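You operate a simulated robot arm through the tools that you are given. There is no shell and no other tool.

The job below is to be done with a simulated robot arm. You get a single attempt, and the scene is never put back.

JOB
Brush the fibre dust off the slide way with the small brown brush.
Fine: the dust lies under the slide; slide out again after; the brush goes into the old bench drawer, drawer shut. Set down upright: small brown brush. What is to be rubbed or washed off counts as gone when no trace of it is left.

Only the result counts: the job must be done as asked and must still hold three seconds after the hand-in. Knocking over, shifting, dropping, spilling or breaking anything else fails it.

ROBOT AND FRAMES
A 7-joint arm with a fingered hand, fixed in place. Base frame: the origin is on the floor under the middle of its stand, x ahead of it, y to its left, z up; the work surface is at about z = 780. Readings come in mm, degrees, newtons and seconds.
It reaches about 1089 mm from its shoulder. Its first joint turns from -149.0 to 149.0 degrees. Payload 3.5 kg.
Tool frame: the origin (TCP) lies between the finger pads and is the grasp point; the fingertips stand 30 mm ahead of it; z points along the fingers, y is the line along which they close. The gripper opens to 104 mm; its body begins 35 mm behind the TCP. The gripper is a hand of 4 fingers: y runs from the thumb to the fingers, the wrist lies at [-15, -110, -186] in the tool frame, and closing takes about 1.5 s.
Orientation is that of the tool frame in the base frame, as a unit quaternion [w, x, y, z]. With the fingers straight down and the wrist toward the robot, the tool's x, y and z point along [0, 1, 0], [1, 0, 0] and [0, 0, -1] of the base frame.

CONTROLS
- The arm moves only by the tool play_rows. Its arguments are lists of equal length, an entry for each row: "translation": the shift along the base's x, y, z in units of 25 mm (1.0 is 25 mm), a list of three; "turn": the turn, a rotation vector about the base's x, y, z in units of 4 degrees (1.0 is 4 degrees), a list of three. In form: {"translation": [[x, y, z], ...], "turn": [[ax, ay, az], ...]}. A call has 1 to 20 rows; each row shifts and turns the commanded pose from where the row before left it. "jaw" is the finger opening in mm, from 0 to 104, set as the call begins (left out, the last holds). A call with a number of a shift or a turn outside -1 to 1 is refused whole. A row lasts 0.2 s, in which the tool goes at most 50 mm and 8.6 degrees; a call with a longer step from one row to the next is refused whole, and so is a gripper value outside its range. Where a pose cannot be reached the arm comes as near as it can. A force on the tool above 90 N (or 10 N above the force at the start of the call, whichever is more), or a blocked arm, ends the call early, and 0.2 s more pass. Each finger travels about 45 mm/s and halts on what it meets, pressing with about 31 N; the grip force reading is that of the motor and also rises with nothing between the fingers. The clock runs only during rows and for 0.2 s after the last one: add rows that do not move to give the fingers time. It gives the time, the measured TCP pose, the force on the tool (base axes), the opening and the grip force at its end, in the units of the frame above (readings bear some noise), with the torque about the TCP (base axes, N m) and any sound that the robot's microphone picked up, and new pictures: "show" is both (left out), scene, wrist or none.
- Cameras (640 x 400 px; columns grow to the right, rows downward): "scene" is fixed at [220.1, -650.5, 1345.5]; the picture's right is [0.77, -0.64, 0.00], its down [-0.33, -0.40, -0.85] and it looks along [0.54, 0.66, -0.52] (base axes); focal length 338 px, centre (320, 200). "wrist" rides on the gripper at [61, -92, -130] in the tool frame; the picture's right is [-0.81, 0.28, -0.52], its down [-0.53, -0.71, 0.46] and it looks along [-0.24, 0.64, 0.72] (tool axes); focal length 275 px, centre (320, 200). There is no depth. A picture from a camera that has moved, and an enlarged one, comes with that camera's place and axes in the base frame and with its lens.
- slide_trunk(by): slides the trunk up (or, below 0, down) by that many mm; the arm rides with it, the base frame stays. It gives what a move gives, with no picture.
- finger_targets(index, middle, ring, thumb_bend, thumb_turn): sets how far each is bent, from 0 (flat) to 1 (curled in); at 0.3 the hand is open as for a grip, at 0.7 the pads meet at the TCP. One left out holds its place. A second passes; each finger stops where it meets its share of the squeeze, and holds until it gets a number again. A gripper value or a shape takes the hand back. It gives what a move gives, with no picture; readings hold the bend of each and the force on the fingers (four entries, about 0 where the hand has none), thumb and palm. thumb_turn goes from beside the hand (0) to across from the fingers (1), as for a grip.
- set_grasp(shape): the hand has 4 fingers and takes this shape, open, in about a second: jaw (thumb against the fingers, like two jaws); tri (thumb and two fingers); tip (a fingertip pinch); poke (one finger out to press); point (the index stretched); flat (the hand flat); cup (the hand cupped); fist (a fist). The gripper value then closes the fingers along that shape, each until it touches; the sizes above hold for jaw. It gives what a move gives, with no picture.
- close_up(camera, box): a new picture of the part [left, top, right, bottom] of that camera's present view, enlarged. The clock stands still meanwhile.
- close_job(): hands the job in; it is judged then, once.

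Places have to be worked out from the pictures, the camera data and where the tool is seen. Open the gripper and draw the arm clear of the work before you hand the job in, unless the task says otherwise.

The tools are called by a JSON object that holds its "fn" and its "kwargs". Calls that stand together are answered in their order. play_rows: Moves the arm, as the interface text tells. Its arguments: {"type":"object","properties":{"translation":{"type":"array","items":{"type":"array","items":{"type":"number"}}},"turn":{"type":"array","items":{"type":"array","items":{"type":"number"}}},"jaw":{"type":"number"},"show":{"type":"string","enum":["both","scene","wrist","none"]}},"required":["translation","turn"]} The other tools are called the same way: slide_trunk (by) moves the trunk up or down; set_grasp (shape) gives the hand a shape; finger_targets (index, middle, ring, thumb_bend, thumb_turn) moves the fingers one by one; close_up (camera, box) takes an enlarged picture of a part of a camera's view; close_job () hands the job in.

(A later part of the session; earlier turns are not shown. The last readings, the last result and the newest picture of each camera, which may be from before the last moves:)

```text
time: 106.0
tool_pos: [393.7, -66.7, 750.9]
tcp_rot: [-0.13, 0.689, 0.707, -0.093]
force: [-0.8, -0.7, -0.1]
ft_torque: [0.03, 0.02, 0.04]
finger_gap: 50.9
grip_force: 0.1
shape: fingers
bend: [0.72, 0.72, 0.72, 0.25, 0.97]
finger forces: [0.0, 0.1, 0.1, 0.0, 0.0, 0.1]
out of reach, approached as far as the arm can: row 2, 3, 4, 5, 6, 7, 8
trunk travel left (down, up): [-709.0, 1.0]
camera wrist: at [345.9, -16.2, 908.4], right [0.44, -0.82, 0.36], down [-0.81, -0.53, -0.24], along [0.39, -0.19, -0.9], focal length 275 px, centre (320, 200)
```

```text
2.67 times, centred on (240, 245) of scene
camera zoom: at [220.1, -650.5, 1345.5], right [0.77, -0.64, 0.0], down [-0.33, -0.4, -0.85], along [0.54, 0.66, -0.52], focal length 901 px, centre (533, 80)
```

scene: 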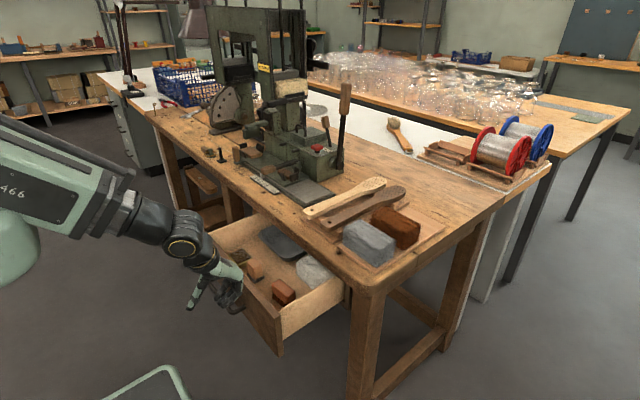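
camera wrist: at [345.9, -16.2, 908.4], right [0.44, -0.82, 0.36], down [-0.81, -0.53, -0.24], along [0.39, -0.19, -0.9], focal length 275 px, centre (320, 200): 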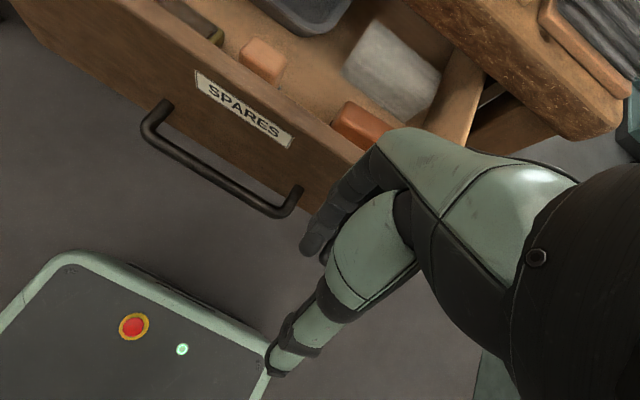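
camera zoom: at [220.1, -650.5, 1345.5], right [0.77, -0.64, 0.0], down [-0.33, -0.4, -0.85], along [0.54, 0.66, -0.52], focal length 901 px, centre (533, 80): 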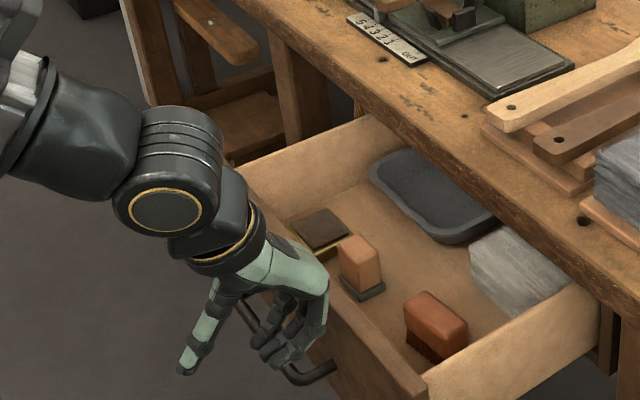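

The hand has come down in front of the drawer without touching anything. I centre it toward the handle and lower a little so the knuckles face the upper part of the drawer front.

{"fn": "play_rows", "kwargs": {"translation": [[0, 0.5, -0.3], [0, 0.5, -0.3], [0, 0.5, -0.3], [0, 0.5, -0.3], [0, 0.5, 0], [0, 0.5, 0]], "turn": [[0, 0, 0], [0, 0, 0], [0, 0, 0], [0, 0, 0], [0, 0, 0], [0, 0, 0]]}}

{"fn": "close_up", "kwargs": {"camera": "scene", "box": [150, 170, 330, 320]}}

```text
time: 107.4
tool_pos: [376.3, -17.4, 707.8]
tcp_rot: [-0.131, 0.688, 0.708, -0.089]
force: [0.2, -0.7, -0.1]
ft_torque: [0.01, -0.01, 0.02]
finger_gap: 51.0
grip_force: 0.1
shape: fingers
bend: [0.72, 0.72, 0.72, 0.25, 0.97]
finger forces: [0.0, 0.0, 0.0, 0.0, 0.0, 0.0]
out of reach, approached as far as the arm can: row 2, 3, 4, 5, 6
trunk travel left (down, up): [-709.0, 1.0]
camera wrist: at [327.4, 32.2, 865.9], right [0.44, -0.83, 0.36], down [-0.81, -0.53, -0.25], along [0.4, -0.18, -0.9], focal length 275 px, centre (320, 200)
```

scene: 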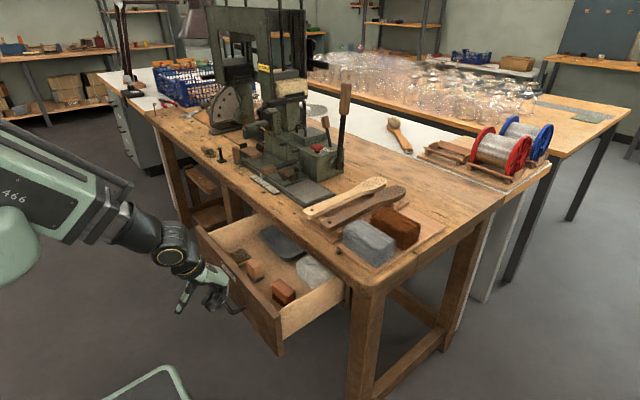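
wrist: 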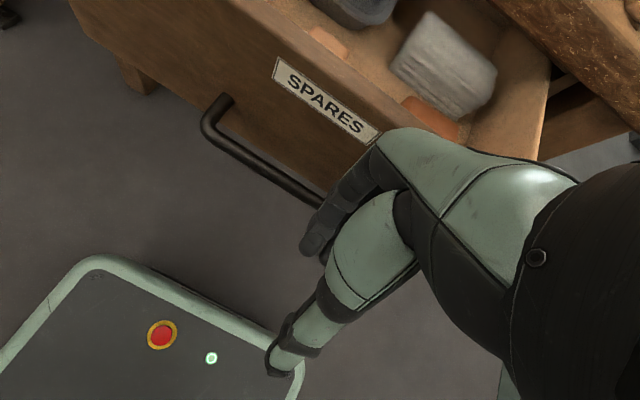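

```text
2.67 times, centred on (240, 245) of scene
camera zoom: at [220.1, -650.5, 1345.5], right [0.77, -0.64, 0.0], down [-0.33, -0.4, -0.85], along [0.54, 0.66, -0.52], focal length 901 px, centre (533, 80)
```

zoom: 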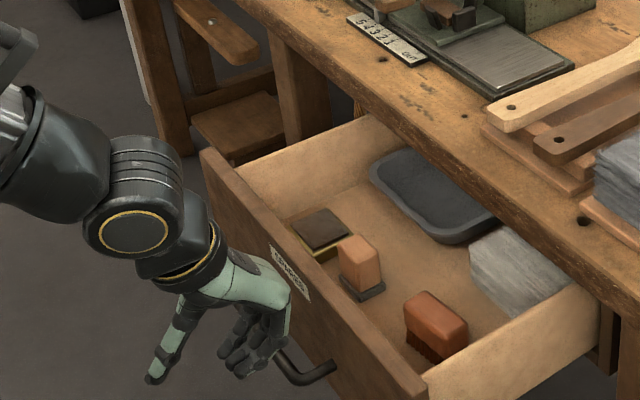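

The hand is centred in front of the drawer. I push forward (+x) with the knuckles against the drawer front, slowly.

{"fn": "play_rows", "kwargs": {"translation": [[0.4, 0, 0], [0.4, 0, 0], [0.4, 0, 0], [0.4, 0, 0], [0.4, 0, 0], [0.4, 0, 0], [0.4, 0, 0], [0.4, 0, 0]], "turn": [[0, 0, 0], [0, 0, 0], [0, 0, 0], [0, 0, 0], [0, 0, 0], [0, 0, 0], [0, 0, 0], [0, 0, 0]]}}

{"fn": "close_up", "kwargs": {"camera": "scene", "box": [180, 170, 360, 320]}}

```text
time: 109.2
tool_pos: [430.4, -54.3, 691.1]
tcp_rot: [-0.13, 0.689, 0.707, -0.089]
force: [0.8, 0.2, -0.7]
ft_torque: [-0.01, 0.02, -0.02]
finger_gap: 51.0
grip_force: 0.9
shape: fingers
bend: [0.72, 0.72, 0.72, 0.25, 0.97]
finger forces: [0.0, 0.1, 0.0, 0.0, 0.0, 0.0]
out of reach, approached as far as the arm can: row 1, 2, 3, 4, 5, 6, 7, 8
trunk travel left (down, up): [-709.0, 1.0]
camera wrist: at [382.1, -2.7, 847.5], right [0.44, -0.83, 0.36], down [-0.81, -0.53, -0.25], along [0.4, -0.18, -0.9], focal length 275 px, centre (320, 200)
```

scene: 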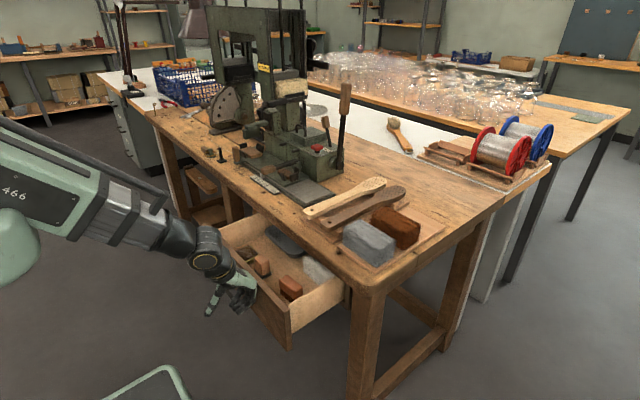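
wrist: 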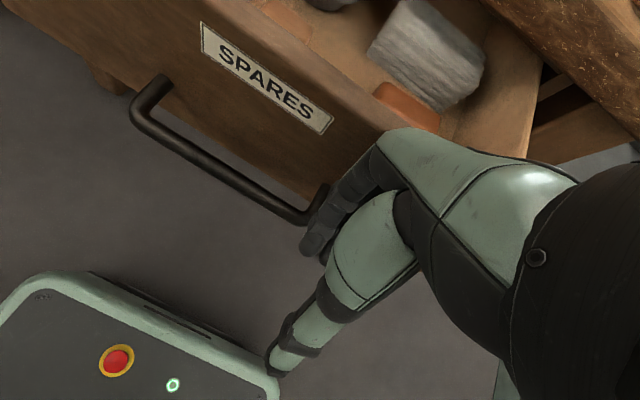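

```text
2.67 times, centred on (270, 245) of scene
camera zoom: at [220.1, -650.5, 1345.5], right [0.77, -0.64, 0.0], down [-0.33, -0.4, -0.85], along [0.54, 0.66, -0.52], focal length 901 px, centre (453, 80)
```

zoom: 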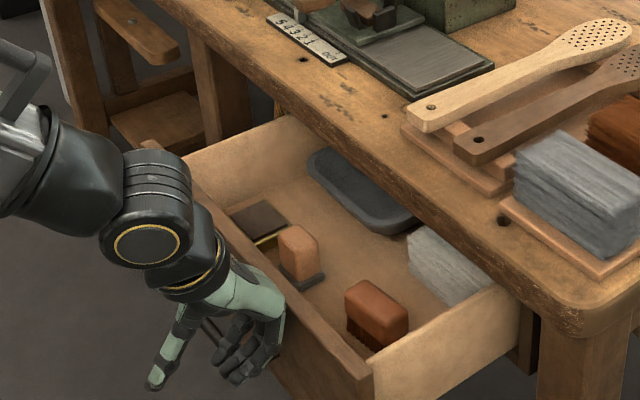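

The drawer is moving in, but the arm is at a joint limit with this backward tilt. I back off slightly and bring the hand's tilt back to level.

{"fn": "play_rows", "kwargs": {"translation": [[-0.2, 0, 0.2], [-0.2, 0.1, 0.2], [0, 0.2, 0.2], [0, 0.2, 0.1], [0, 0.2, 0], [0, 0.2, 0]], "turn": [[-0.15, -0.8, 0], [-0.15, -0.8, 0], [-0.15, -0.8, 0], [-0.15, -0.8, 0], [-0.1, -0.8, 0], [-0.1, -0.6, 0]]}}

{"fn": "close_up", "kwargs": {"camera": "scene", "box": [180, 170, 360, 320]}}

```text
time: 110.6
tool_pos: [421.6, -31.0, 707.8]
tcp_rot: [0.001, 0.699, 0.715, -0.008]
force: [0.0, 0.1, -0.1]
ft_torque: [0.03, 0.02, 0.01]
finger_gap: 50.9
grip_force: 0.0
shape: fingers
bend: [0.72, 0.72, 0.72, 0.25, 0.97]
finger forces: [0.1, 0.1, 0.0, 0.0, 0.0, 0.1]
trunk travel left (down, up): [-709.0, 1.0]
camera wrist: at [329.0, 28.2, 840.4], right [0.3, -0.8, 0.52], down [-0.71, -0.55, -0.44], along [0.64, -0.24, -0.73], focal length 275 px, centre (320, 200)
```

scene: 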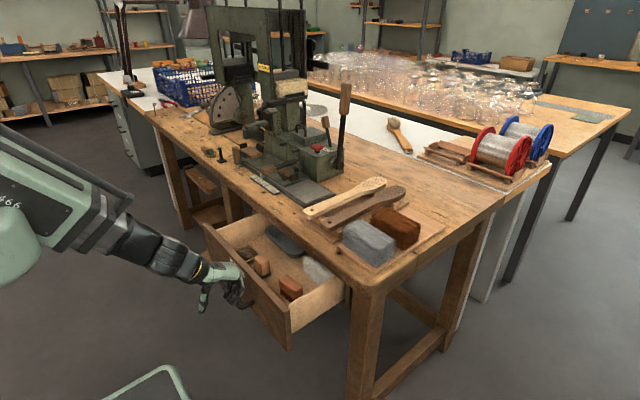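
wrist: 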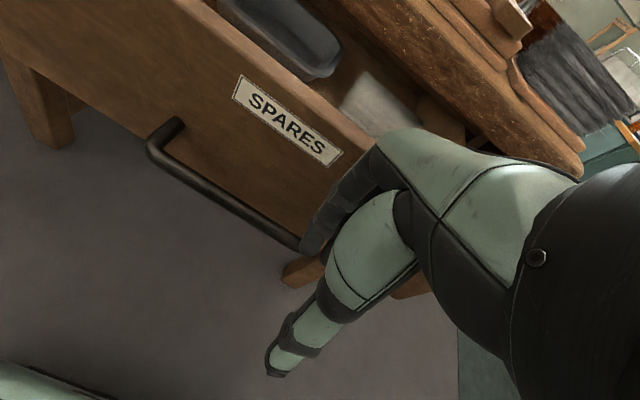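

```text
2.67 times, centred on (270, 245) of scene
camera zoom: at [220.1, -650.5, 1345.5], right [0.77, -0.64, 0.0], down [-0.33, -0.4, -0.85], along [0.54, 0.66, -0.52], focal length 901 px, centre (453, 80)
```

zoom: 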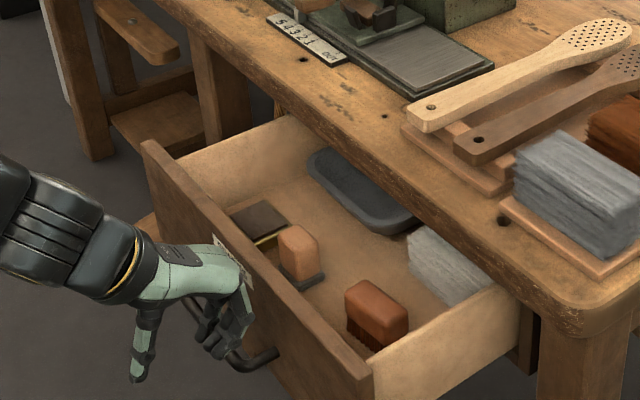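

Level again and no reach warning. I continue pushing the drawer in slowly.

{"fn": "play_rows", "kwargs": {"translation": [[0.4, 0, 0], [0.4, 0, 0], [0.4, 0, 0], [0.4, 0, 0], [0.4, 0, 0], [0.4, 0, 0], [0.4, 0, 0], [0.4, 0, 0], [0.4, 0, 0], [0.4, 0, 0]], "turn": [[0, 0, 0], [0, 0, 0], [0, 0, 0], [0, 0, 0], [0, 0, 0], [0, 0, 0], [0, 0, 0], [0, 0, 0], [0, 0, 0], [0, 0, 0]]}}

{"fn": "close_up", "kwargs": {"camera": "scene", "box": [180, 170, 360, 320]}}

```text
time: 112.8
tool_pos: [520.2, -30.8, 707.3]
tcp_rot: [0.005, 0.7, 0.714, -0.004]
force: [-0.2, 1.2, 0.1]
ft_torque: [-0.01, -0.02, -0.02]
finger_gap: 50.8
grip_force: 0.1
shape: fingers
bend: [0.72, 0.72, 0.72, 0.25, 0.97]
finger forces: [0.0, 0.1, 0.1, 0.0, 0.0, 0.0]
trunk travel left (down, up): [-709.0, 1.0]
camera wrist: at [427.2, 30.3, 838.8], right [0.29, -0.8, 0.53], down [-0.7, -0.55, -0.45], along [0.65, -0.24, -0.72], focal length 275 px, centre (320, 200)
```

scene: 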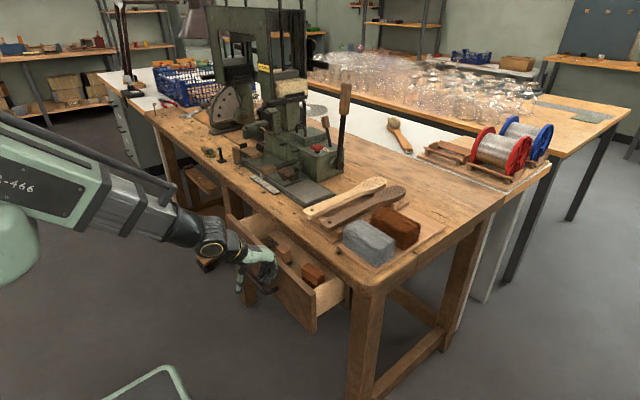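
wrist: 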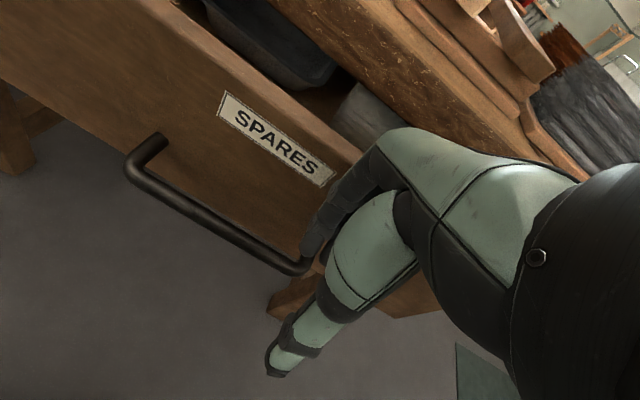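

```text
2.67 times, centred on (270, 245) of scene
camera zoom: at [220.1, -650.5, 1345.5], right [0.77, -0.64, 0.0], down [-0.33, -0.4, -0.85], along [0.54, 0.66, -0.52], focal length 901 px, centre (453, 80)
```

zoom: 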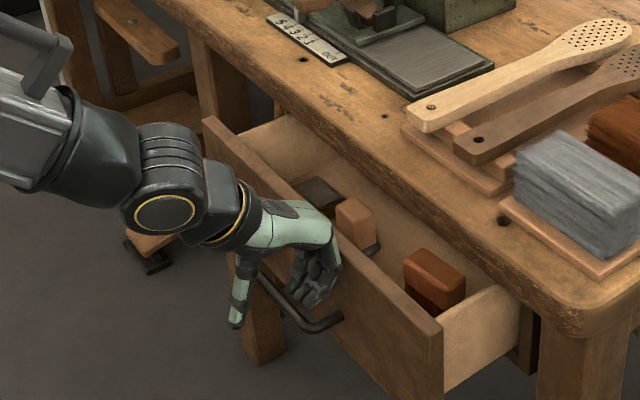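

The brush stays upright as the drawer slides in. I push about 55 mm more at this height.

{"fn": "play_rows", "kwargs": {"translation": [[0.4, 0, 0], [0.4, 0, 0], [0.4, 0, 0], [0.4, 0, 0], [0.4, 0, 0], [0.2, 0, 0], [0, 0, 0]], "turn": [[0, 0, 0], [0, 0, 0], [0, 0, 0], [0, 0, 0], [0, 0, 0], [0, 0, 0], [0, 0, 0]]}}

{"fn": "close_up", "kwargs": {"camera": "scene", "box": [200, 180, 360, 320]}}

```text
time: 114.4
tool_pos: [575.3, -30.9, 708.4]
tcp_rot: [0.005, 0.699, 0.715, -0.002]
force: [0.2, 0.5, 0.5]
ft_torque: [0.02, 0.0, 0.0]
finger_gap: 50.9
grip_force: 0.0
shape: fingers
bend: [0.72, 0.72, 0.72, 0.25, 0.97]
finger forces: [0.1, 0.5, 0.0, 0.0, 0.1, 0.0]
trunk travel left (down, up): [-709.0, 1.0]
camera wrist: at [481.6, 28.9, 839.1], right [0.29, -0.8, 0.53], down [-0.7, -0.55, -0.45], along [0.65, -0.24, -0.72], focal length 275 px, centre (320, 200)
```

scene: 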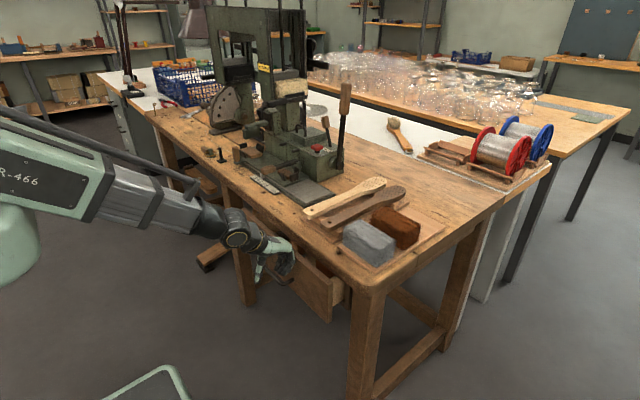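
wrist: 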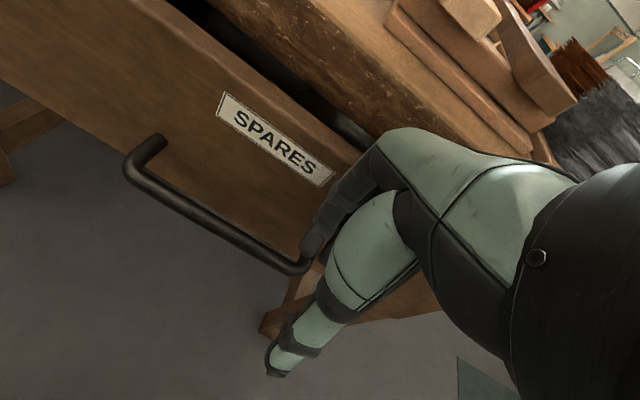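

```text
2.86 times, centred on (280, 250) of scene
camera zoom: at [220.1, -650.5, 1345.5], right [0.77, -0.64, 0.0], down [-0.33, -0.4, -0.85], along [0.54, 0.66, -0.52], focal length 965 px, centre (434, 57)
```

zoom: 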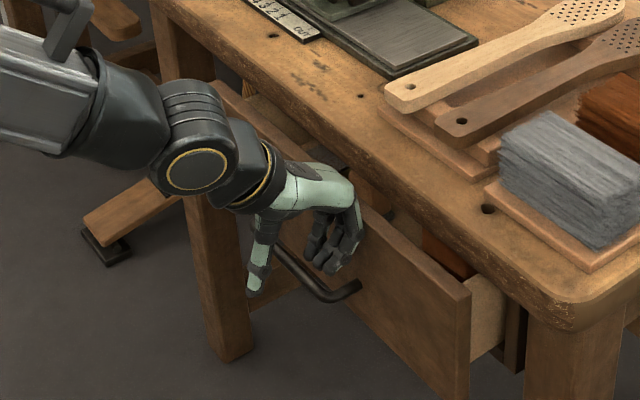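

About 40 mm remain. I back off, lower the hand to z≈650 so the knuckles stay under the bench edge, and shift right beside the bar.

{"fn": "play_rows", "kwargs": {"translation": [[-0.6, 0, 0], [-0.2, -0.6, -0.5], [0, -0.7, -0.6], [0, -0.7, -0.6], [0, -0.6, -0.6], [0, 0, 0]], "turn": [[0, 0, 0], [0, 0, 0], [0, 0, 0], [0, 0, 0], [0, 0, 0], [0, 0, 0]]}}

{"fn": "close_up", "kwargs": {"camera": "scene", "box": [200, 180, 360, 320]}}

```text
time: 115.8
tool_pos: [555.2, -94.2, 651.7]
tcp_rot: [0.006, 0.7, 0.714, -0.005]
force: [0.1, 0.4, 0.8]
ft_torque: [0.02, 0.0, 0.02]
finger_gap: 51.3
grip_force: 0.0
shape: fingers
bend: [0.72, 0.72, 0.72, 0.25, 0.97]
finger forces: [0.0, 0.0, 0.0, 0.1, 0.0, 0.0]
trunk travel left (down, up): [-709.0, 1.0]
camera wrist: at [462.0, -34.6, 781.2], right [0.29, -0.8, 0.53], down [-0.7, -0.55, -0.45], along [0.65, -0.24, -0.72], focal length 275 px, centre (320, 200)
```

scene: 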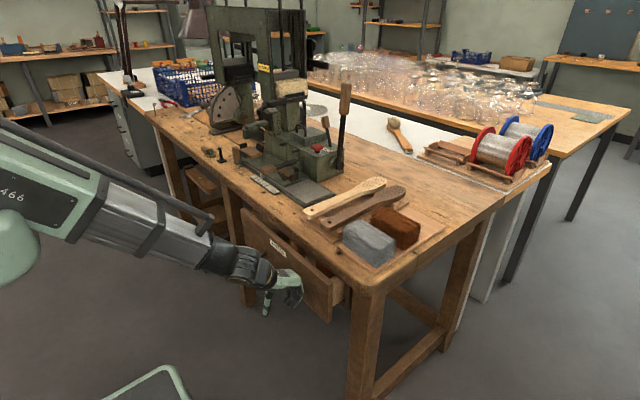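
wrist: 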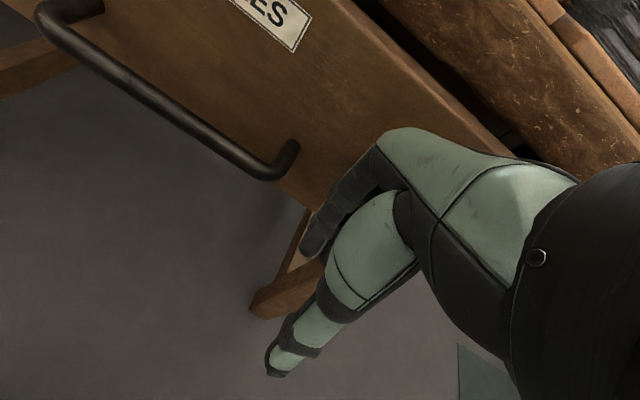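

```text
2.86 times, centred on (280, 250) of scene
camera zoom: at [220.1, -650.5, 1345.5], right [0.77, -0.64, 0.0], down [-0.33, -0.4, -0.85], along [0.54, 0.66, -0.52], focal length 965 px, centre (434, 57)
```

zoom: 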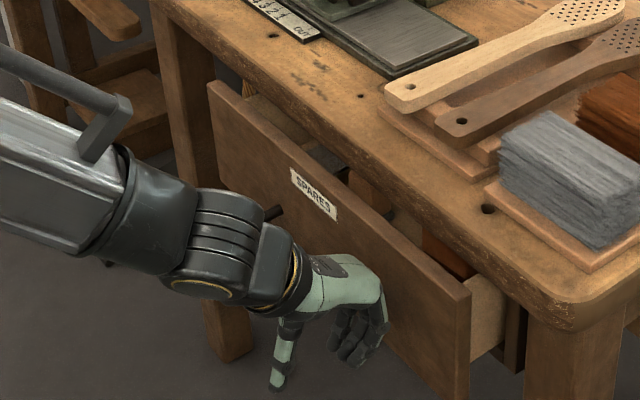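

The hand is lower and right of the bar, facing the panel. I push in slowly toward the closed position.

{"fn": "play_rows", "kwargs": {"translation": [[0.3, 0, 0], [0.3, 0, 0], [0.3, 0, 0], [0.3, 0, 0], [0.3, 0, 0], [0.3, 0, 0], [0, 0, 0]], "turn": [[0, 0, 0], [0, 0, 0], [0, 0, 0], [0, 0, 0], [0, 0, 0], [0, 0, 0], [0, 0, 0]]}}

{"fn": "close_up", "kwargs": {"camera": "scene", "box": [220, 200, 360, 320]}}

```text
time: 117.4
tool_pos: [600.3, -95.0, 650.7]
tcp_rot: [0.005, 0.701, 0.714, -0.005]
force: [-0.8, 0.6, 0.2]
ft_torque: [0.02, -0.01, 0.0]
finger_gap: 51.1
grip_force: 0.3
shape: fingers
bend: [0.72, 0.72, 0.72, 0.25, 0.97]
finger forces: [0.0, 0.2, 0.0, 0.1, 0.1, 0.1]
trunk travel left (down, up): [-709.0, 1.0]
camera wrist: at [507.3, -35.0, 781.4], right [0.29, -0.8, 0.53], down [-0.7, -0.55, -0.45], along [0.65, -0.24, -0.72], focal length 275 px, centre (320, 200)
```

scene: 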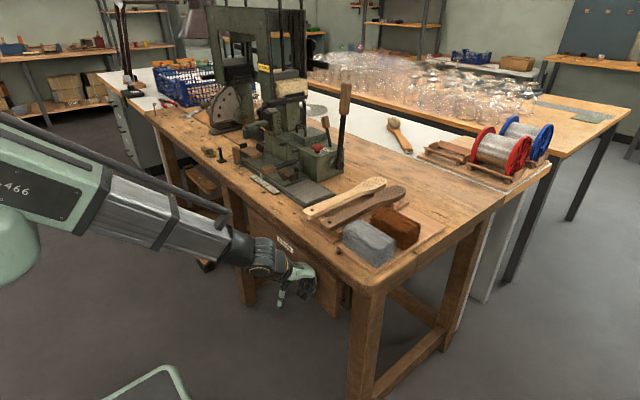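
wrist: 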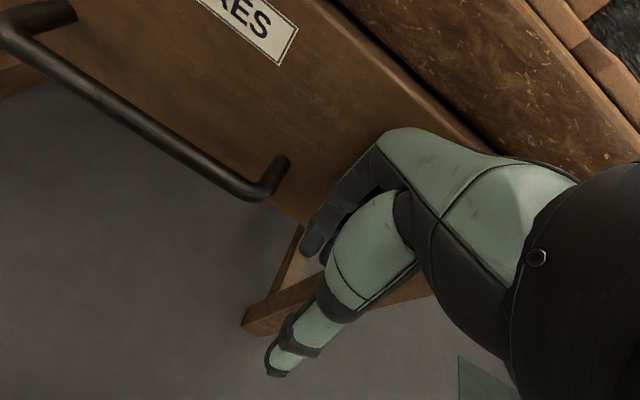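

```text
3.33 times, centred on (290, 260) of scene
camera zoom: at [220.1, -650.5, 1345.5], right [0.77, -0.64, 0.0], down [-0.33, -0.4, -0.85], along [0.54, 0.66, -0.52], focal length 1126 px, centre (420, 0)
```

zoom: 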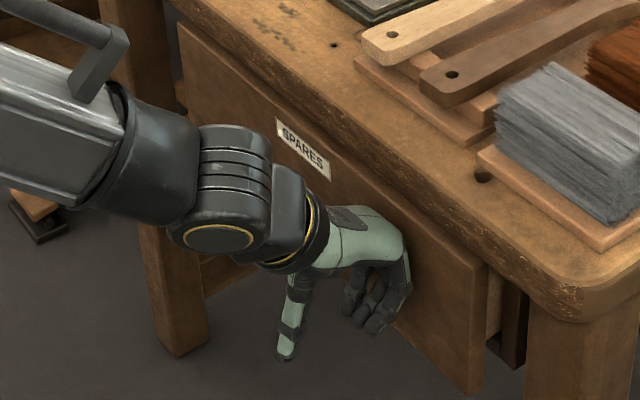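

Only about 15–20 mm remain. I push on in finer steps and watch the force for the end stop.

{"fn": "play_rows", "kwargs": {"translation": [[0.2, 0, 0], [0.2, 0, 0], [0.2, 0, 0], [0, 0, 0]], "turn": [[0, 0, 0], [0, 0, 0], [0, 0, 0], [0, 0, 0]], "show": "wrist"}}

{"fn": "close_up", "kwargs": {"camera": "scene", "box": [230, 190, 370, 320]}}

```text
time: 118.4
tool_pos: [616.0, -94.7, 650.6]
tcp_rot: [0.005, 0.7, 0.714, -0.004]
force: [-0.5, 0.1, 0.4]
ft_torque: [0.01, -0.01, 0.01]
finger_gap: 50.8
grip_force: 0.3
shape: fingers
bend: [0.72, 0.72, 0.72, 0.25, 0.97]
finger forces: [0.0, 0.5, 0.1, 0.0, 0.0, 0.0]
trunk travel left (down, up): [-709.0, 1.0]
camera wrist: at [522.1, -34.9, 781.3], right [0.29, -0.8, 0.53], down [-0.7, -0.55, -0.45], along [0.65, -0.24, -0.72], focal length 275 px, centre (320, 200)
```

wrist: 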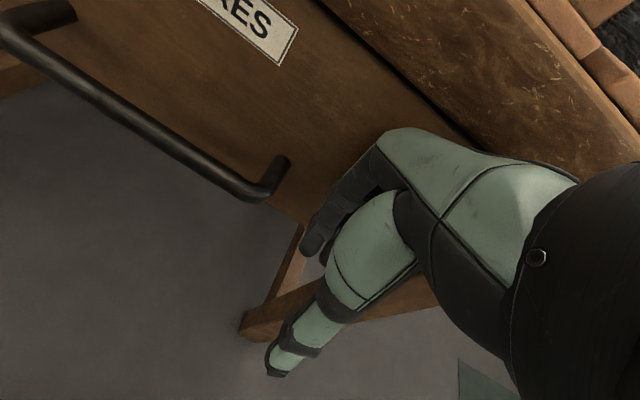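

```text
3.08 times, centred on (300, 255) of scene
camera zoom: at [220.1, -650.5, 1345.5], right [0.77, -0.64, 0.0], down [-0.33, -0.4, -0.85], along [0.54, 0.66, -0.52], focal length 1039 px, centre (382, 31)
```

zoom: 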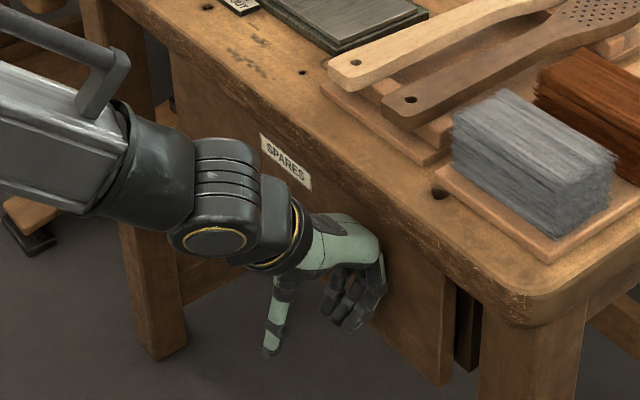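

Compared with the initial picture about 14 mm remain. I keep pushing in fine steps.

{"fn": "play_rows", "kwargs": {"translation": [[0.2, 0, 0], [0.2, 0, 0], [0.15, 0, 0], [0, 0, 0]], "turn": [[0, 0, 0], [0, 0, 0], [0, 0, 0], [0, 0, 0]], "show": "wrist"}}

{"fn": "close_up", "kwargs": {"camera": "scene", "box": [230, 190, 370, 320]}}

```text
time: 119.4
tool_pos: [628.7, -96.1, 650.9]
tcp_rot: [0.005, 0.7, 0.714, -0.004]
force: [-0.6, -0.1, -0.6]
ft_torque: [0.05, 0.01, 0.02]
finger_gap: 51.2
grip_force: 1.1
shape: fingers
bend: [0.72, 0.72, 0.72, 0.25, 0.97]
finger forces: [0.1, 1.0, 0.0, 0.0, 0.0, 0.0]
trunk travel left (down, up): [-709.0, 1.0]
camera wrist: at [535.4, -35.1, 781.1], right [0.29, -0.8, 0.53], down [-0.7, -0.55, -0.45], along [0.65, -0.24, -0.72], focal length 275 px, centre (320, 200)
```

wrist: 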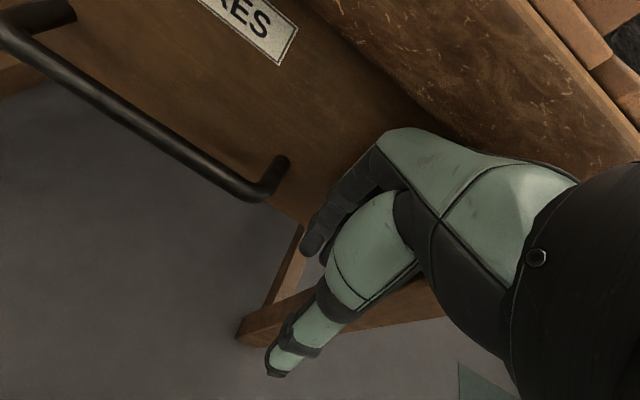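

```text
3.08 times, centred on (300, 255) of scene
camera zoom: at [220.1, -650.5, 1345.5], right [0.77, -0.64, 0.0], down [-0.33, -0.4, -0.85], along [0.54, 0.66, -0.52], focal length 1039 px, centre (382, 31)
```

zoom: 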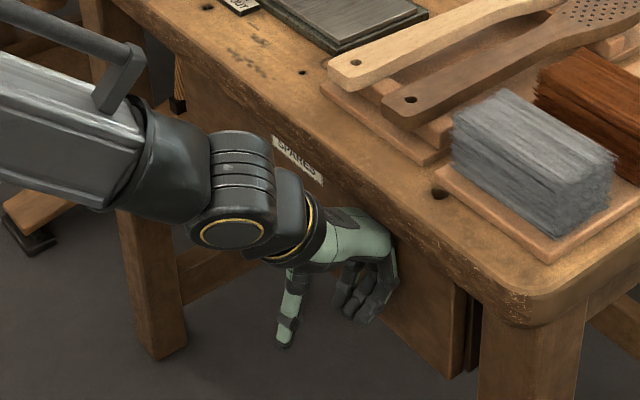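

It now looks almost the same as in the first picture. I press slightly further to meet the end stop.

{"fn": "play_rows", "kwargs": {"translation": [[0.1, 0, 0], [0.1, 0, 0], [0, 0, 0]], "turn": [[0, 0, 0], [0, 0, 0], [0, 0, 0]], "show": "none"}}

```text
time: 120.2
tool_pos: [634.5, -95.3, 649.6]
tcp_rot: [0.005, 0.7, 0.714, -0.003]
force: [-8.5, -1.1, 1.7]
ft_torque: [0.0, -0.19, -0.12]
finger_gap: 51.1
grip_force: 3.8
shape: fingers
bend: [0.72, 0.72, 0.72, 0.25, 0.97]
finger forces: [0.1, 8.6, 0.1, 0.0, 0.0, 0.0]
trunk travel left (down, up): [-709.0, 1.0]
```

The force has risen to 8.5 N, which suggests the end stop. One more tiny push confirms it, then I compare with the first picture.

{"fn": "play_rows", "kwargs": {"translation": [[0.1, 0, 0], [0, 0, 0]], "turn": [[0, 0, 0], [0, 0, 0]], "show": "none"}}

{"fn": "close_up", "kwargs": {"camera": "scene", "box": [230, 190, 370, 320]}}

```text
time: 120.8
tool_pos: [633.8, -95.4, 650.2]
tcp_rot: [0.006, 0.7, 0.714, -0.004]
force: [-27.7, -1.7, -0.6]
ft_torque: [0.07, -1.1, -0.29]
finger_gap: 51.1
grip_force: 13.8
shape: fingers
bend: [0.72, 0.72, 0.72, 0.25, 0.97]
finger forces: [0.0, 26.8, 1.0, 0.0, 0.1, 0.0]
trunk travel left (down, up): [-709.0, 1.0]
```

```text
3.08 times, centred on (300, 255) of scene
camera zoom: at [220.1, -650.5, 1345.5], right [0.77, -0.64, 0.0], down [-0.33, -0.4, -0.85], along [0.54, 0.66, -0.52], focal length 1039 px, centre (382, 31)
```

zoom: 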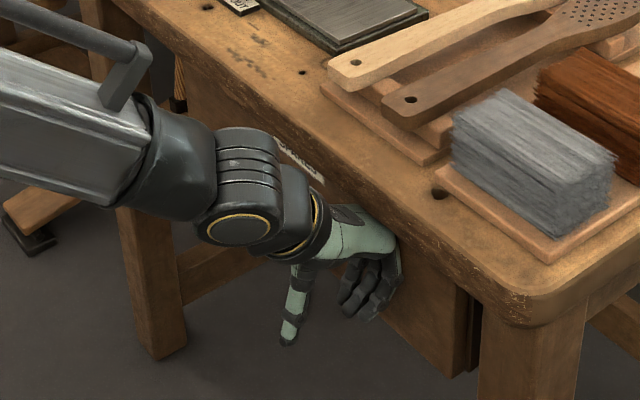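

The stop is firm: 28 N with no further movement, so the drawer is shut. I retreat from the drawer and rise in front of the bench.

{"fn": "play_rows", "kwargs": {"translation": [[-0.5, 0, 0], [-0.8, 0, 0], [-0.9, 0, 0], [-0.3, 0, 0.5], [0, 0, 1], [0, 0, 1], [0, 0, 1], [0, 0, 1], [0, 0, 1], [0, 0, 1], [0, 0, 1], [0, 0, 1], [0, 0, 1], [0.3, 0, 1], [0.3, 0, 1]], "turn": [[0, 0, 0], [0, 0, 0], [0, 0, 0], [0, 0, 0], [0, 0, 0], [0, 0, 0], [0, 0, 0], [0, 0, 0], [0, 0, 0], [0, 0, 0], [0, 0, 0], [0, 0, 0], [0, 0, 0], [0, 0, 0], [0, 0, 0]]}}

{"fn": "close_up", "kwargs": {"camera": "scene", "box": [230, 190, 370, 320]}}

```text
time: 124.0
tool_pos: [584.9, -107.6, 935.5]
tcp_rot: [0.003, 0.697, 0.717, 0.002]
force: [-0.4, 0.7, 0.3]
ft_torque: [-0.03, 0.0, 0.0]
finger_gap: 50.9
grip_force: 0.1
shape: fingers
bend: [0.72, 0.72, 0.72, 0.25, 0.97]
finger forces: [0.0, 0.0, 0.1, 0.1, 0.1, 0.0]
out of reach, approached as far as the arm can: row 14, 15
trunk travel left (down, up): [-709.0, 1.0]
camera wrist: at [489.8, -48.7, 1065.6], right [0.29, -0.8, 0.52], down [-0.7, -0.55, -0.46], along [0.66, -0.23, -0.72], focal length 275 px, centre (320, 200)
```

scene: 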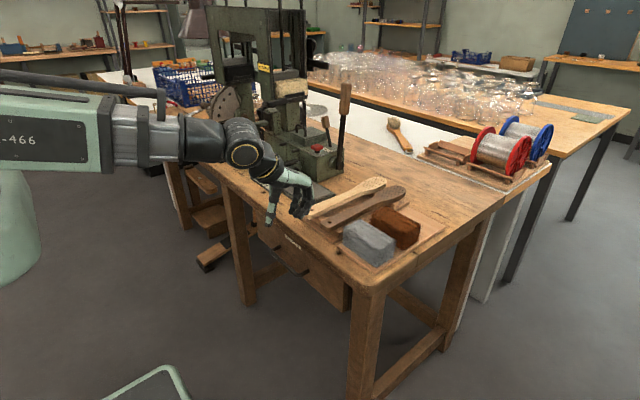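
wrist: 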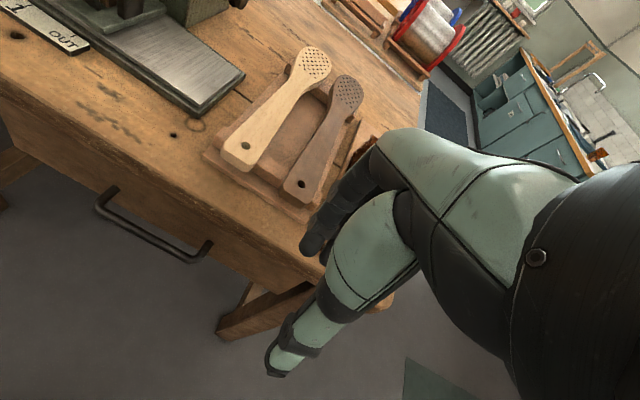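

```text
3.08 times, centred on (300, 255) of scene
camera zoom: at [220.1, -650.5, 1345.5], right [0.77, -0.64, 0.0], down [-0.33, -0.4, -0.85], along [0.54, 0.66, -0.52], focal length 1039 px, centre (382, 31)
```

zoom: 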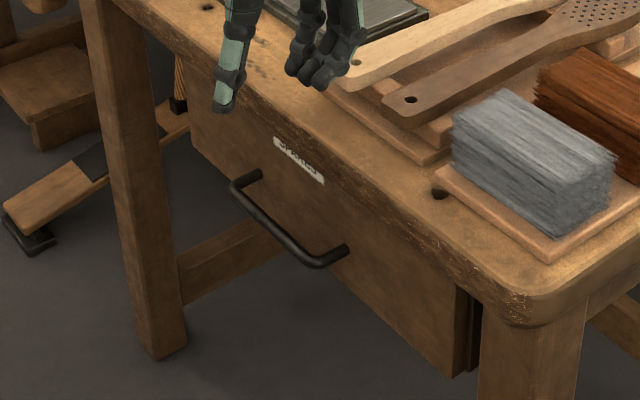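

The drawer looks exactly as at the start: shut. I now move over to the left, in front of the machine, to bring the slide back out.

{"fn": "play_rows", "kwargs": {"translation": [[0.5, 0.5, 0.5], [0.3, 1, 0.5], [0.1, 1, 0.3], [0.1, 1, 0], [0.1, 1, 0], [0.1, 1, 0], [0.1, 1, 0], [0.1, 1, 0], [0.1, 1, 0], [0.1, 1, 0], [0.1, 1, 0], [0.1, 1, 0], [0.1, 1, 0], [0.1, 1, 0], [0.1, 1, 0], [0.1, 1, 0], [0.1, 1, 0], [0.1, 1, 0], [0.1, 1, 0], [0.1, 1, 0]], "turn": [[0, 0, 0], [0, 0, 0], [0, 0, 0], [0, 0, 0], [0, 0, 0], [0, 0, 0], [0, 0, 0], [0, 0, 0], [0, 0, 0], [0, 0, 0], [0, 0, 0], [0, 0, 0], [0, 0, 0], [0, 0, 0], [0, 0, 0], [0, 0, 0], [0, 0, 0], [0, 0, 0], [0, 0, 0], [0, 0, 0]]}}

```text
time: 128.2
tool_pos: [529.2, -28.0, 833.1]
tcp_rot: [0.001, 0.694, 0.72, 0.01]
force: [0.0, -0.3, -0.1]
ft_torque: [0.0, 0.02, -0.01]
finger_gap: 50.7
grip_force: 0.1
shape: fingers
bend: [0.72, 0.72, 0.72, 0.25, 0.97]
finger forces: [0.0, 0.0, 0.0, 0.1, 0.0, 0.1]
out of reach, approached as far as the arm can: row 1, 2, 3, 4, 5, 6, 7, 8, 9, 10, 11, 12, 13, 14, 15, 16, 17, 18, 19, 20
trunk travel left (down, up): [-709.0, 1.0]
camera wrist: at [433.1, 27.2, 963.3], right [0.3, -0.81, 0.51], down [-0.69, -0.55, -0.47], along [0.66, -0.21, -0.72], focal length 275 px, centre (320, 200)
```

scene: 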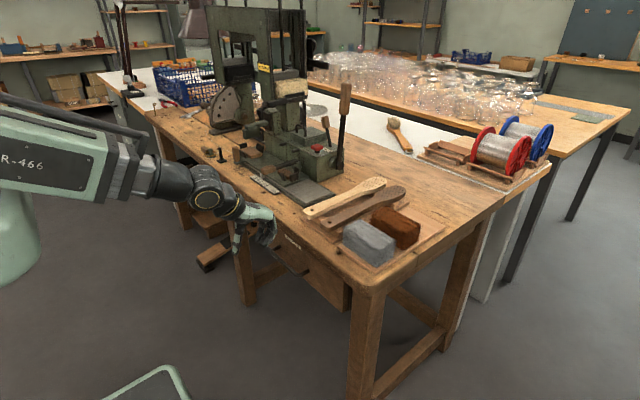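
wrist: 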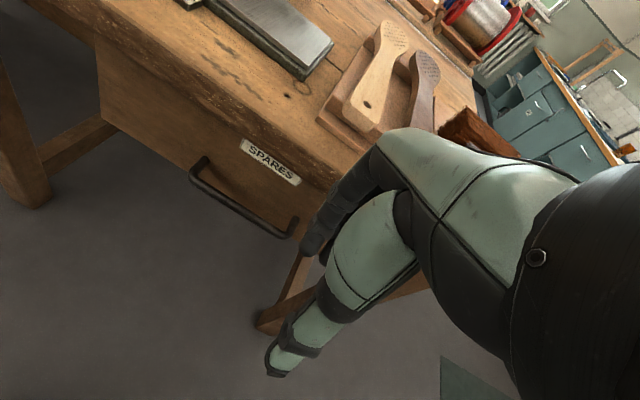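

The arm got stuck at its fold limit and drifted, though without touching anything. I move outward and up in small rows to get out of that corner.

{"fn": "play_rows", "kwargs": {"translation": [[0.8, 0.2, 0.3], [0.8, 0.2, 0.5], [0.8, 0.2, 0.5], [0.6, 0.2, 0.6]], "turn": [[0, 0, 0], [0, 0, 0], [0, 0, 0], [0, 0, 0]], "show": "scene"}}

```text
time: 129.2
tool_pos: [584.2, -66.3, 858.1]
tcp_rot: [0.002, 0.695, 0.719, 0.006]
force: [1.3, 0.4, 1.1]
ft_torque: [0.05, 0.01, -0.01]
finger_gap: 50.9
grip_force: 0.1
shape: fingers
bend: [0.72, 0.72, 0.72, 0.25, 0.97]
finger forces: [0.0, 0.0, 0.0, 0.0, 0.0, 0.0]
out of reach, approached as far as the arm can: row 1, 2, 3, 4
trunk travel left (down, up): [-709.0, 1.0]
```

scene: 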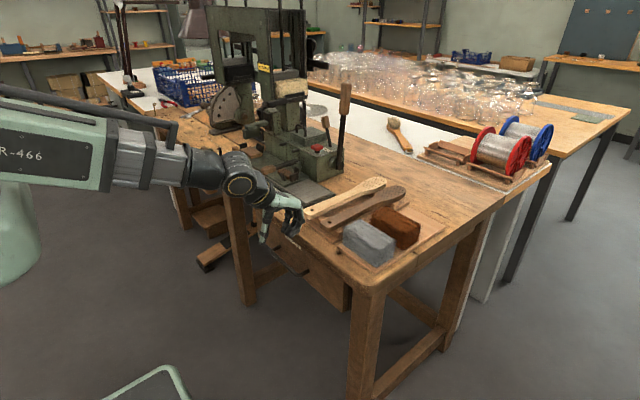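

The motion is odd: y drifts against the command, so some joint sits at its limit. I probe with a small pure +x move.

{"fn": "play_rows", "kwargs": {"translation": [[0.5, 0, 0], [0.5, 0, 0]], "turn": [[0, 0, 0], [0, 0, 0]], "show": "none"}}

{"fn": "play_rows", "kwargs": {"translation": [[0.5, 0, 0.3], [0.5, 0, 0.3]], "turn": [[0, 0, 0], [0, 0, 0]], "show": "none"}}

```text
time: 129.8
tool_pos: [603.5, -82.9, 852.2]
tcp_rot: [0.004, 0.698, 0.716, 0.002]
force: [0.0, -0.1, -0.3]
ft_torque: [0.01, 0.01, 0.02]
finger_gap: 51.0
grip_force: 0.1
shape: fingers
bend: [0.72, 0.72, 0.72, 0.25, 0.97]
finger forces: [0.0, 0.0, 0.0, 0.1, 0.0, 0.0]
out of reach, approached as far as the arm can: row 1, 2
trunk travel left (down, up): [-709.0, 1.0]
```

```text
time: 130.4
tool_pos: [625.2, -94.5, 862.9]
tcp_rot: [0.004, 0.697, 0.717, 0.001]
force: [0.1, -0.8, -0.1]
ft_torque: [-0.04, 0.04, 0.0]
finger_gap: 51.0
grip_force: 0.1
shape: fingers
bend: [0.72, 0.72, 0.72, 0.25, 0.97]
finger forces: [0.1, 0.0, 0.0, 0.0, 0.0, 0.0]
out of reach, approached as far as the arm can: row 1, 2
trunk travel left (down, up): [-709.0, 1.0]
```

The arm drifts in y for each step in x, so a wrist or elbow joint seems saturated. I test a small yaw turn each way to find the relieving direction.

{"fn": "play_rows", "kwargs": {"translation": [[0, 0, 0.4], [0, 0, 0.4], [0, 0, 0]], "turn": [[0, 0, -0.8], [0, 0, -0.8], [0, 0, 0]], "show": "none"}}

{"fn": "play_rows", "kwargs": {"translation": [[0.3, 0.3, 0.2], [0.3, 0.3, 0.2]], "turn": [[0, 0, 0], [0, 0, 0]], "show": "scene"}}

```text
time: 131.2
tool_pos: [609.5, -129.3, 868.0]
tcp_rot: [0.002, 0.732, 0.681, 0.013]
force: [-1.0, -0.4, 0.7]
ft_torque: [0.01, 0.04, -0.03]
finger_gap: 50.9
grip_force: 0.0
shape: fingers
bend: [0.72, 0.72, 0.72, 0.25, 0.97]
finger forces: [0.0, 0.0, 0.1, 0.1, 0.1, 0.1]
out of reach, approached as far as the arm can: row 1, 2
trunk travel left (down, up): [-709.0, 1.0]
```

```text
time: 131.8
tool_pos: [609.0, -128.1, 867.7]
tcp_rot: [0.001, 0.731, 0.682, 0.014]
force: [-1.0, -0.2, 0.0]
ft_torque: [-0.01, -0.02, 0.01]
finger_gap: 50.8
grip_force: 0.0
shape: fingers
bend: [0.72, 0.72, 0.72, 0.25, 0.97]
finger forces: [0.0, 0.0, 0.0, 0.0, 0.1, 0.1]
out of reach, approached as far as the arm can: row 1, 2
trunk travel left (down, up): [-709.0, 1.0]
```

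scene: 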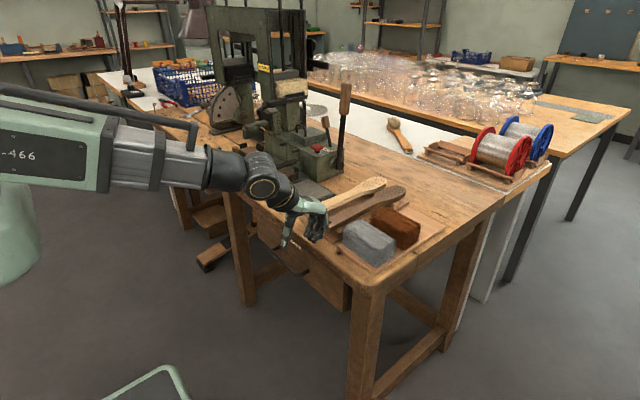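

Turning yaw negative drags the whole arm with it, so the joint is saturated that way. I turn yaw positive instead and see whether the warning clears.

{"fn": "play_rows", "kwargs": {"translation": [[0, 0, 0.2], [0, 0, 0.2], [0, 0, 0.2], [0, 0, 0.2]], "turn": [[0, 0, 0.9], [0, 0, 0.9], [0, 0, 0.9], [0, 0, 0.9]], "show": "none"}}

{"fn": "play_rows", "kwargs": {"translation": [[0.5, 0.5, 0.2], [0.5, 0.5, 0.2]], "turn": [[0, 0, 0.9], [0, 0, 0.9]], "show": "scene"}}

```text
time: 132.8
tool_pos: [608.6, -127.2, 888.5]
tcp_rot: [0.006, 0.649, 0.761, -0.005]
force: [-0.3, 0.3, 0.2]
ft_torque: [0.0, -0.04, 0.01]
finger_gap: 51.1
grip_force: 0.0
shape: fingers
bend: [0.72, 0.72, 0.72, 0.25, 0.97]
finger forces: [0.0, 0.0, 0.0, 0.1, 0.0, 0.0]
trunk travel left (down, up): [-709.0, 1.0]
```

```text
time: 133.4
tool_pos: [633.9, -102.4, 897.6]
tcp_rot: [0.006, 0.6, 0.8, -0.003]
force: [-0.1, 0.8, 0.2]
ft_torque: [0.02, -0.03, 0.02]
finger_gap: 50.8
grip_force: 0.1
shape: fingers
bend: [0.72, 0.72, 0.72, 0.25, 0.97]
finger forces: [0.0, 0.0, 0.1, 0.0, 0.1, 0.1]
trunk travel left (down, up): [-709.0, 1.0]
```

scene: 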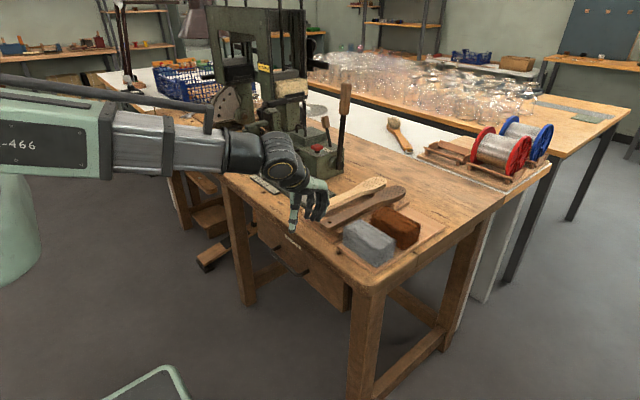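

Positive yaw frees the arm. I use that: carry the hand to the slide handle while turning it toward +90° yaw, so thumb and fingers can straddle the handle in y.

{"fn": "play_rows", "kwargs": {"translation": [[0.2, 0.8, 0.5], [0.2, 1, 0.5], [0.2, 1, 0.4], [0.1, 1, 0.3], [0.1, 1, 0.2], [0.1, 1, 0.2], [0.1, 1, 0.2], [0.1, 1, 0], [0.1, 1, 0], [0.1, 1, 0], [0.1, 1, 0], [0.1, 1, 0]], "turn": [[0, 0, 0.8], [0, 0, 0.9], [0, 0, 0.9], [0, 0, 0.9], [0, 0, 0.9], [0, 0, 0.9], [0, 0, 0.9], [0, 0, 0.9], [0, 0, 0.9], [0, 0, 0.9], [0, 0, 0.9], [0, 0, 0.9]]}}

```text
time: 136.0
tool_pos: [672.7, 192.7, 956.1]
tcp_rot: [0.007, 0.266, 0.964, -0.002]
force: [0.4, 0.3, 0.9]
ft_torque: [-0.01, 0.03, -0.01]
finger_gap: 51.0
grip_force: 0.1
shape: fingers
bend: [0.72, 0.72, 0.72, 0.25, 0.97]
finger forces: [0.0, 0.0, 0.0, 0.0, 0.1, 0.1]
trunk travel left (down, up): [-709.0, 1.0]
camera wrist: at [570.2, 144.0, 1087.3], right [0.83, -0.18, 0.53], down [0.1, -0.89, -0.45], along [0.55, 0.42, -0.72], focal length 275 px, centre (320, 200)
```

scene: 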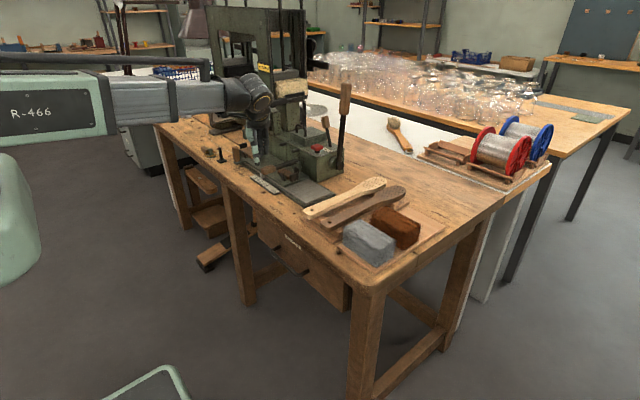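
wrist: 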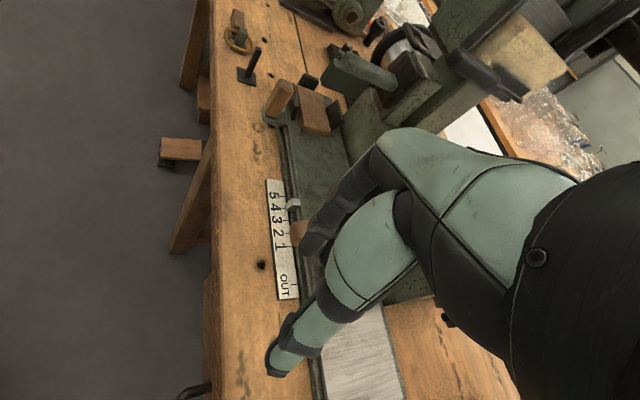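

No reach warnings now. I zoom in on the handle, post and wire from this new angle.

{"fn": "close_up", "kwargs": {"camera": "wrist", "box": [200, 20, 380, 200]}}

{"fn": "close_up", "kwargs": {"camera": "wrist", "box": [240, 150, 340, 310]}}

```text
2.22 times, centred on (290, 110) of wrist
camera zoom: at [570.2, 144.0, 1087.3], right [0.83, -0.18, 0.53], down [0.1, -0.89, -0.45], along [0.55, 0.42, -0.72], focal length 612 px, centre (387, 400)
```

zoom: 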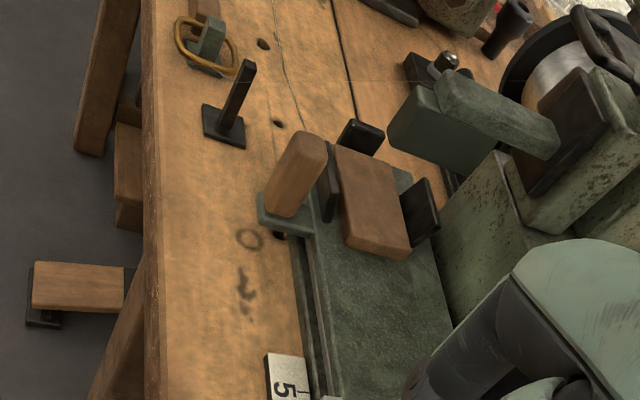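

```text
2.50 times, centred on (290, 230) of wrist
camera zoom: at [570.2, 144.0, 1087.3], right [0.83, -0.18, 0.53], down [0.1, -0.89, -0.45], along [0.55, 0.42, -0.72], focal length 688 px, centre (395, 125)
```

zoom: 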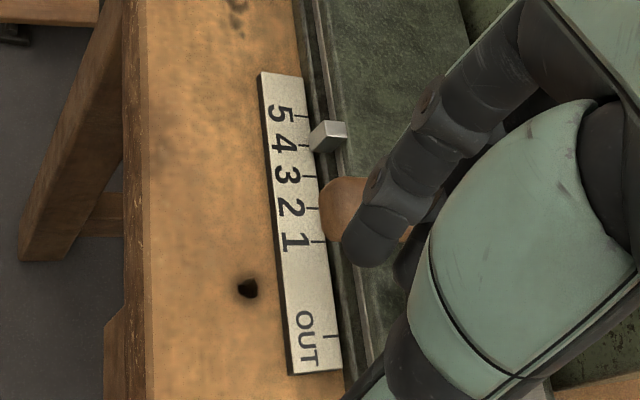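

The pointer sits just past 4, so the slide must go back about 100 mm; the handle is at about (714, 437). I set the fingers as a hook and move above it, completing the turn to 90° yaw.

{"fn": "finger_targets", "kwargs": {"index": 0.48, "middle": 0.48, "ring": 0.48, "thumb_bend": 0.3}}

{"fn": "play_rows", "kwargs": {"translation": [[0.06, 0.9, 0], [0.06, 0.95, 0], [0.06, 0.95, 0], [0.06, 0.95, 0], [0.06, 0.95, 0], [0.06, 0.95, 0], [0.06, 0.95, 0], [0.06, 0.95, 0], [0.06, 0.95, 0], [0.06, 0.95, 0]], "turn": [[0, 0, 0.77], [0, 0, 0.77], [0, 0, 0.77], [0, 0, 0.77], [0, 0, 0.77], [0, 0, 0.77], [0, 0, 0.77], [0, 0, 0.77], [0, 0, 0.77], [0, 0, 0.77]]}}

```text
time: 137.0
tool_pos: [672.0, 191.1, 955.8]
tcp_rot: [0.007, 0.267, 0.964, -0.001]
force: [0.0, -0.2, -0.2]
ft_torque: [-0.01, -0.02, 0.0]
finger_gap: 80.4
grip_force: 0.0
shape: fingers
bend: [0.48, 0.48, 0.48, 0.3, 0.97]
finger forces: [0.0, 0.0, 0.0, 0.0, 0.1, 0.1]
trunk travel left (down, up): [-709.0, 1.0]
```

```text
time: 139.2
tool_pos: [686.5, 428.7, 956.8]
tcp_rot: [0.005, 0.0, 1.0, 0.0]
force: [-0.2, 0.2, 0.1]
ft_torque: [-0.01, 0.02, 0.0]
finger_gap: 80.4
grip_force: 0.0
shape: fingers
bend: [0.48, 0.48, 0.48, 0.3, 0.97]
finger forces: [0.0, 0.1, 0.0, 0.0, 0.0, 0.1]
trunk travel left (down, up): [-709.0, 1.0]
camera wrist: at [623.0, 336.3, 1087.0], right [0.8, 0.27, 0.53], down [0.54, -0.71, -0.45], along [0.25, 0.65, -0.72], focal length 275 px, centre (320, 200)
```

scene: 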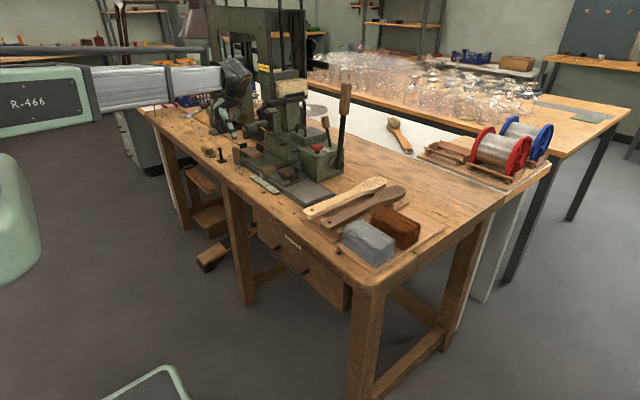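
wrist: 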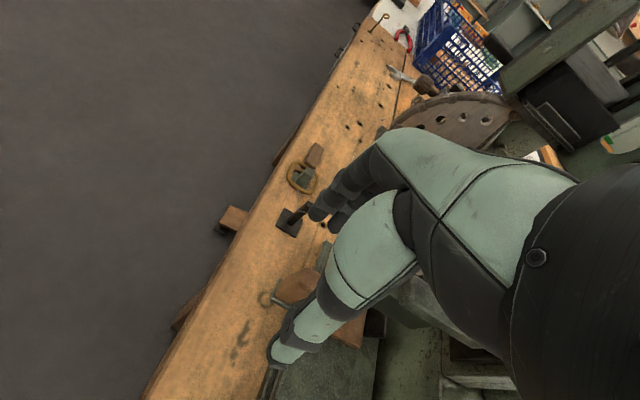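

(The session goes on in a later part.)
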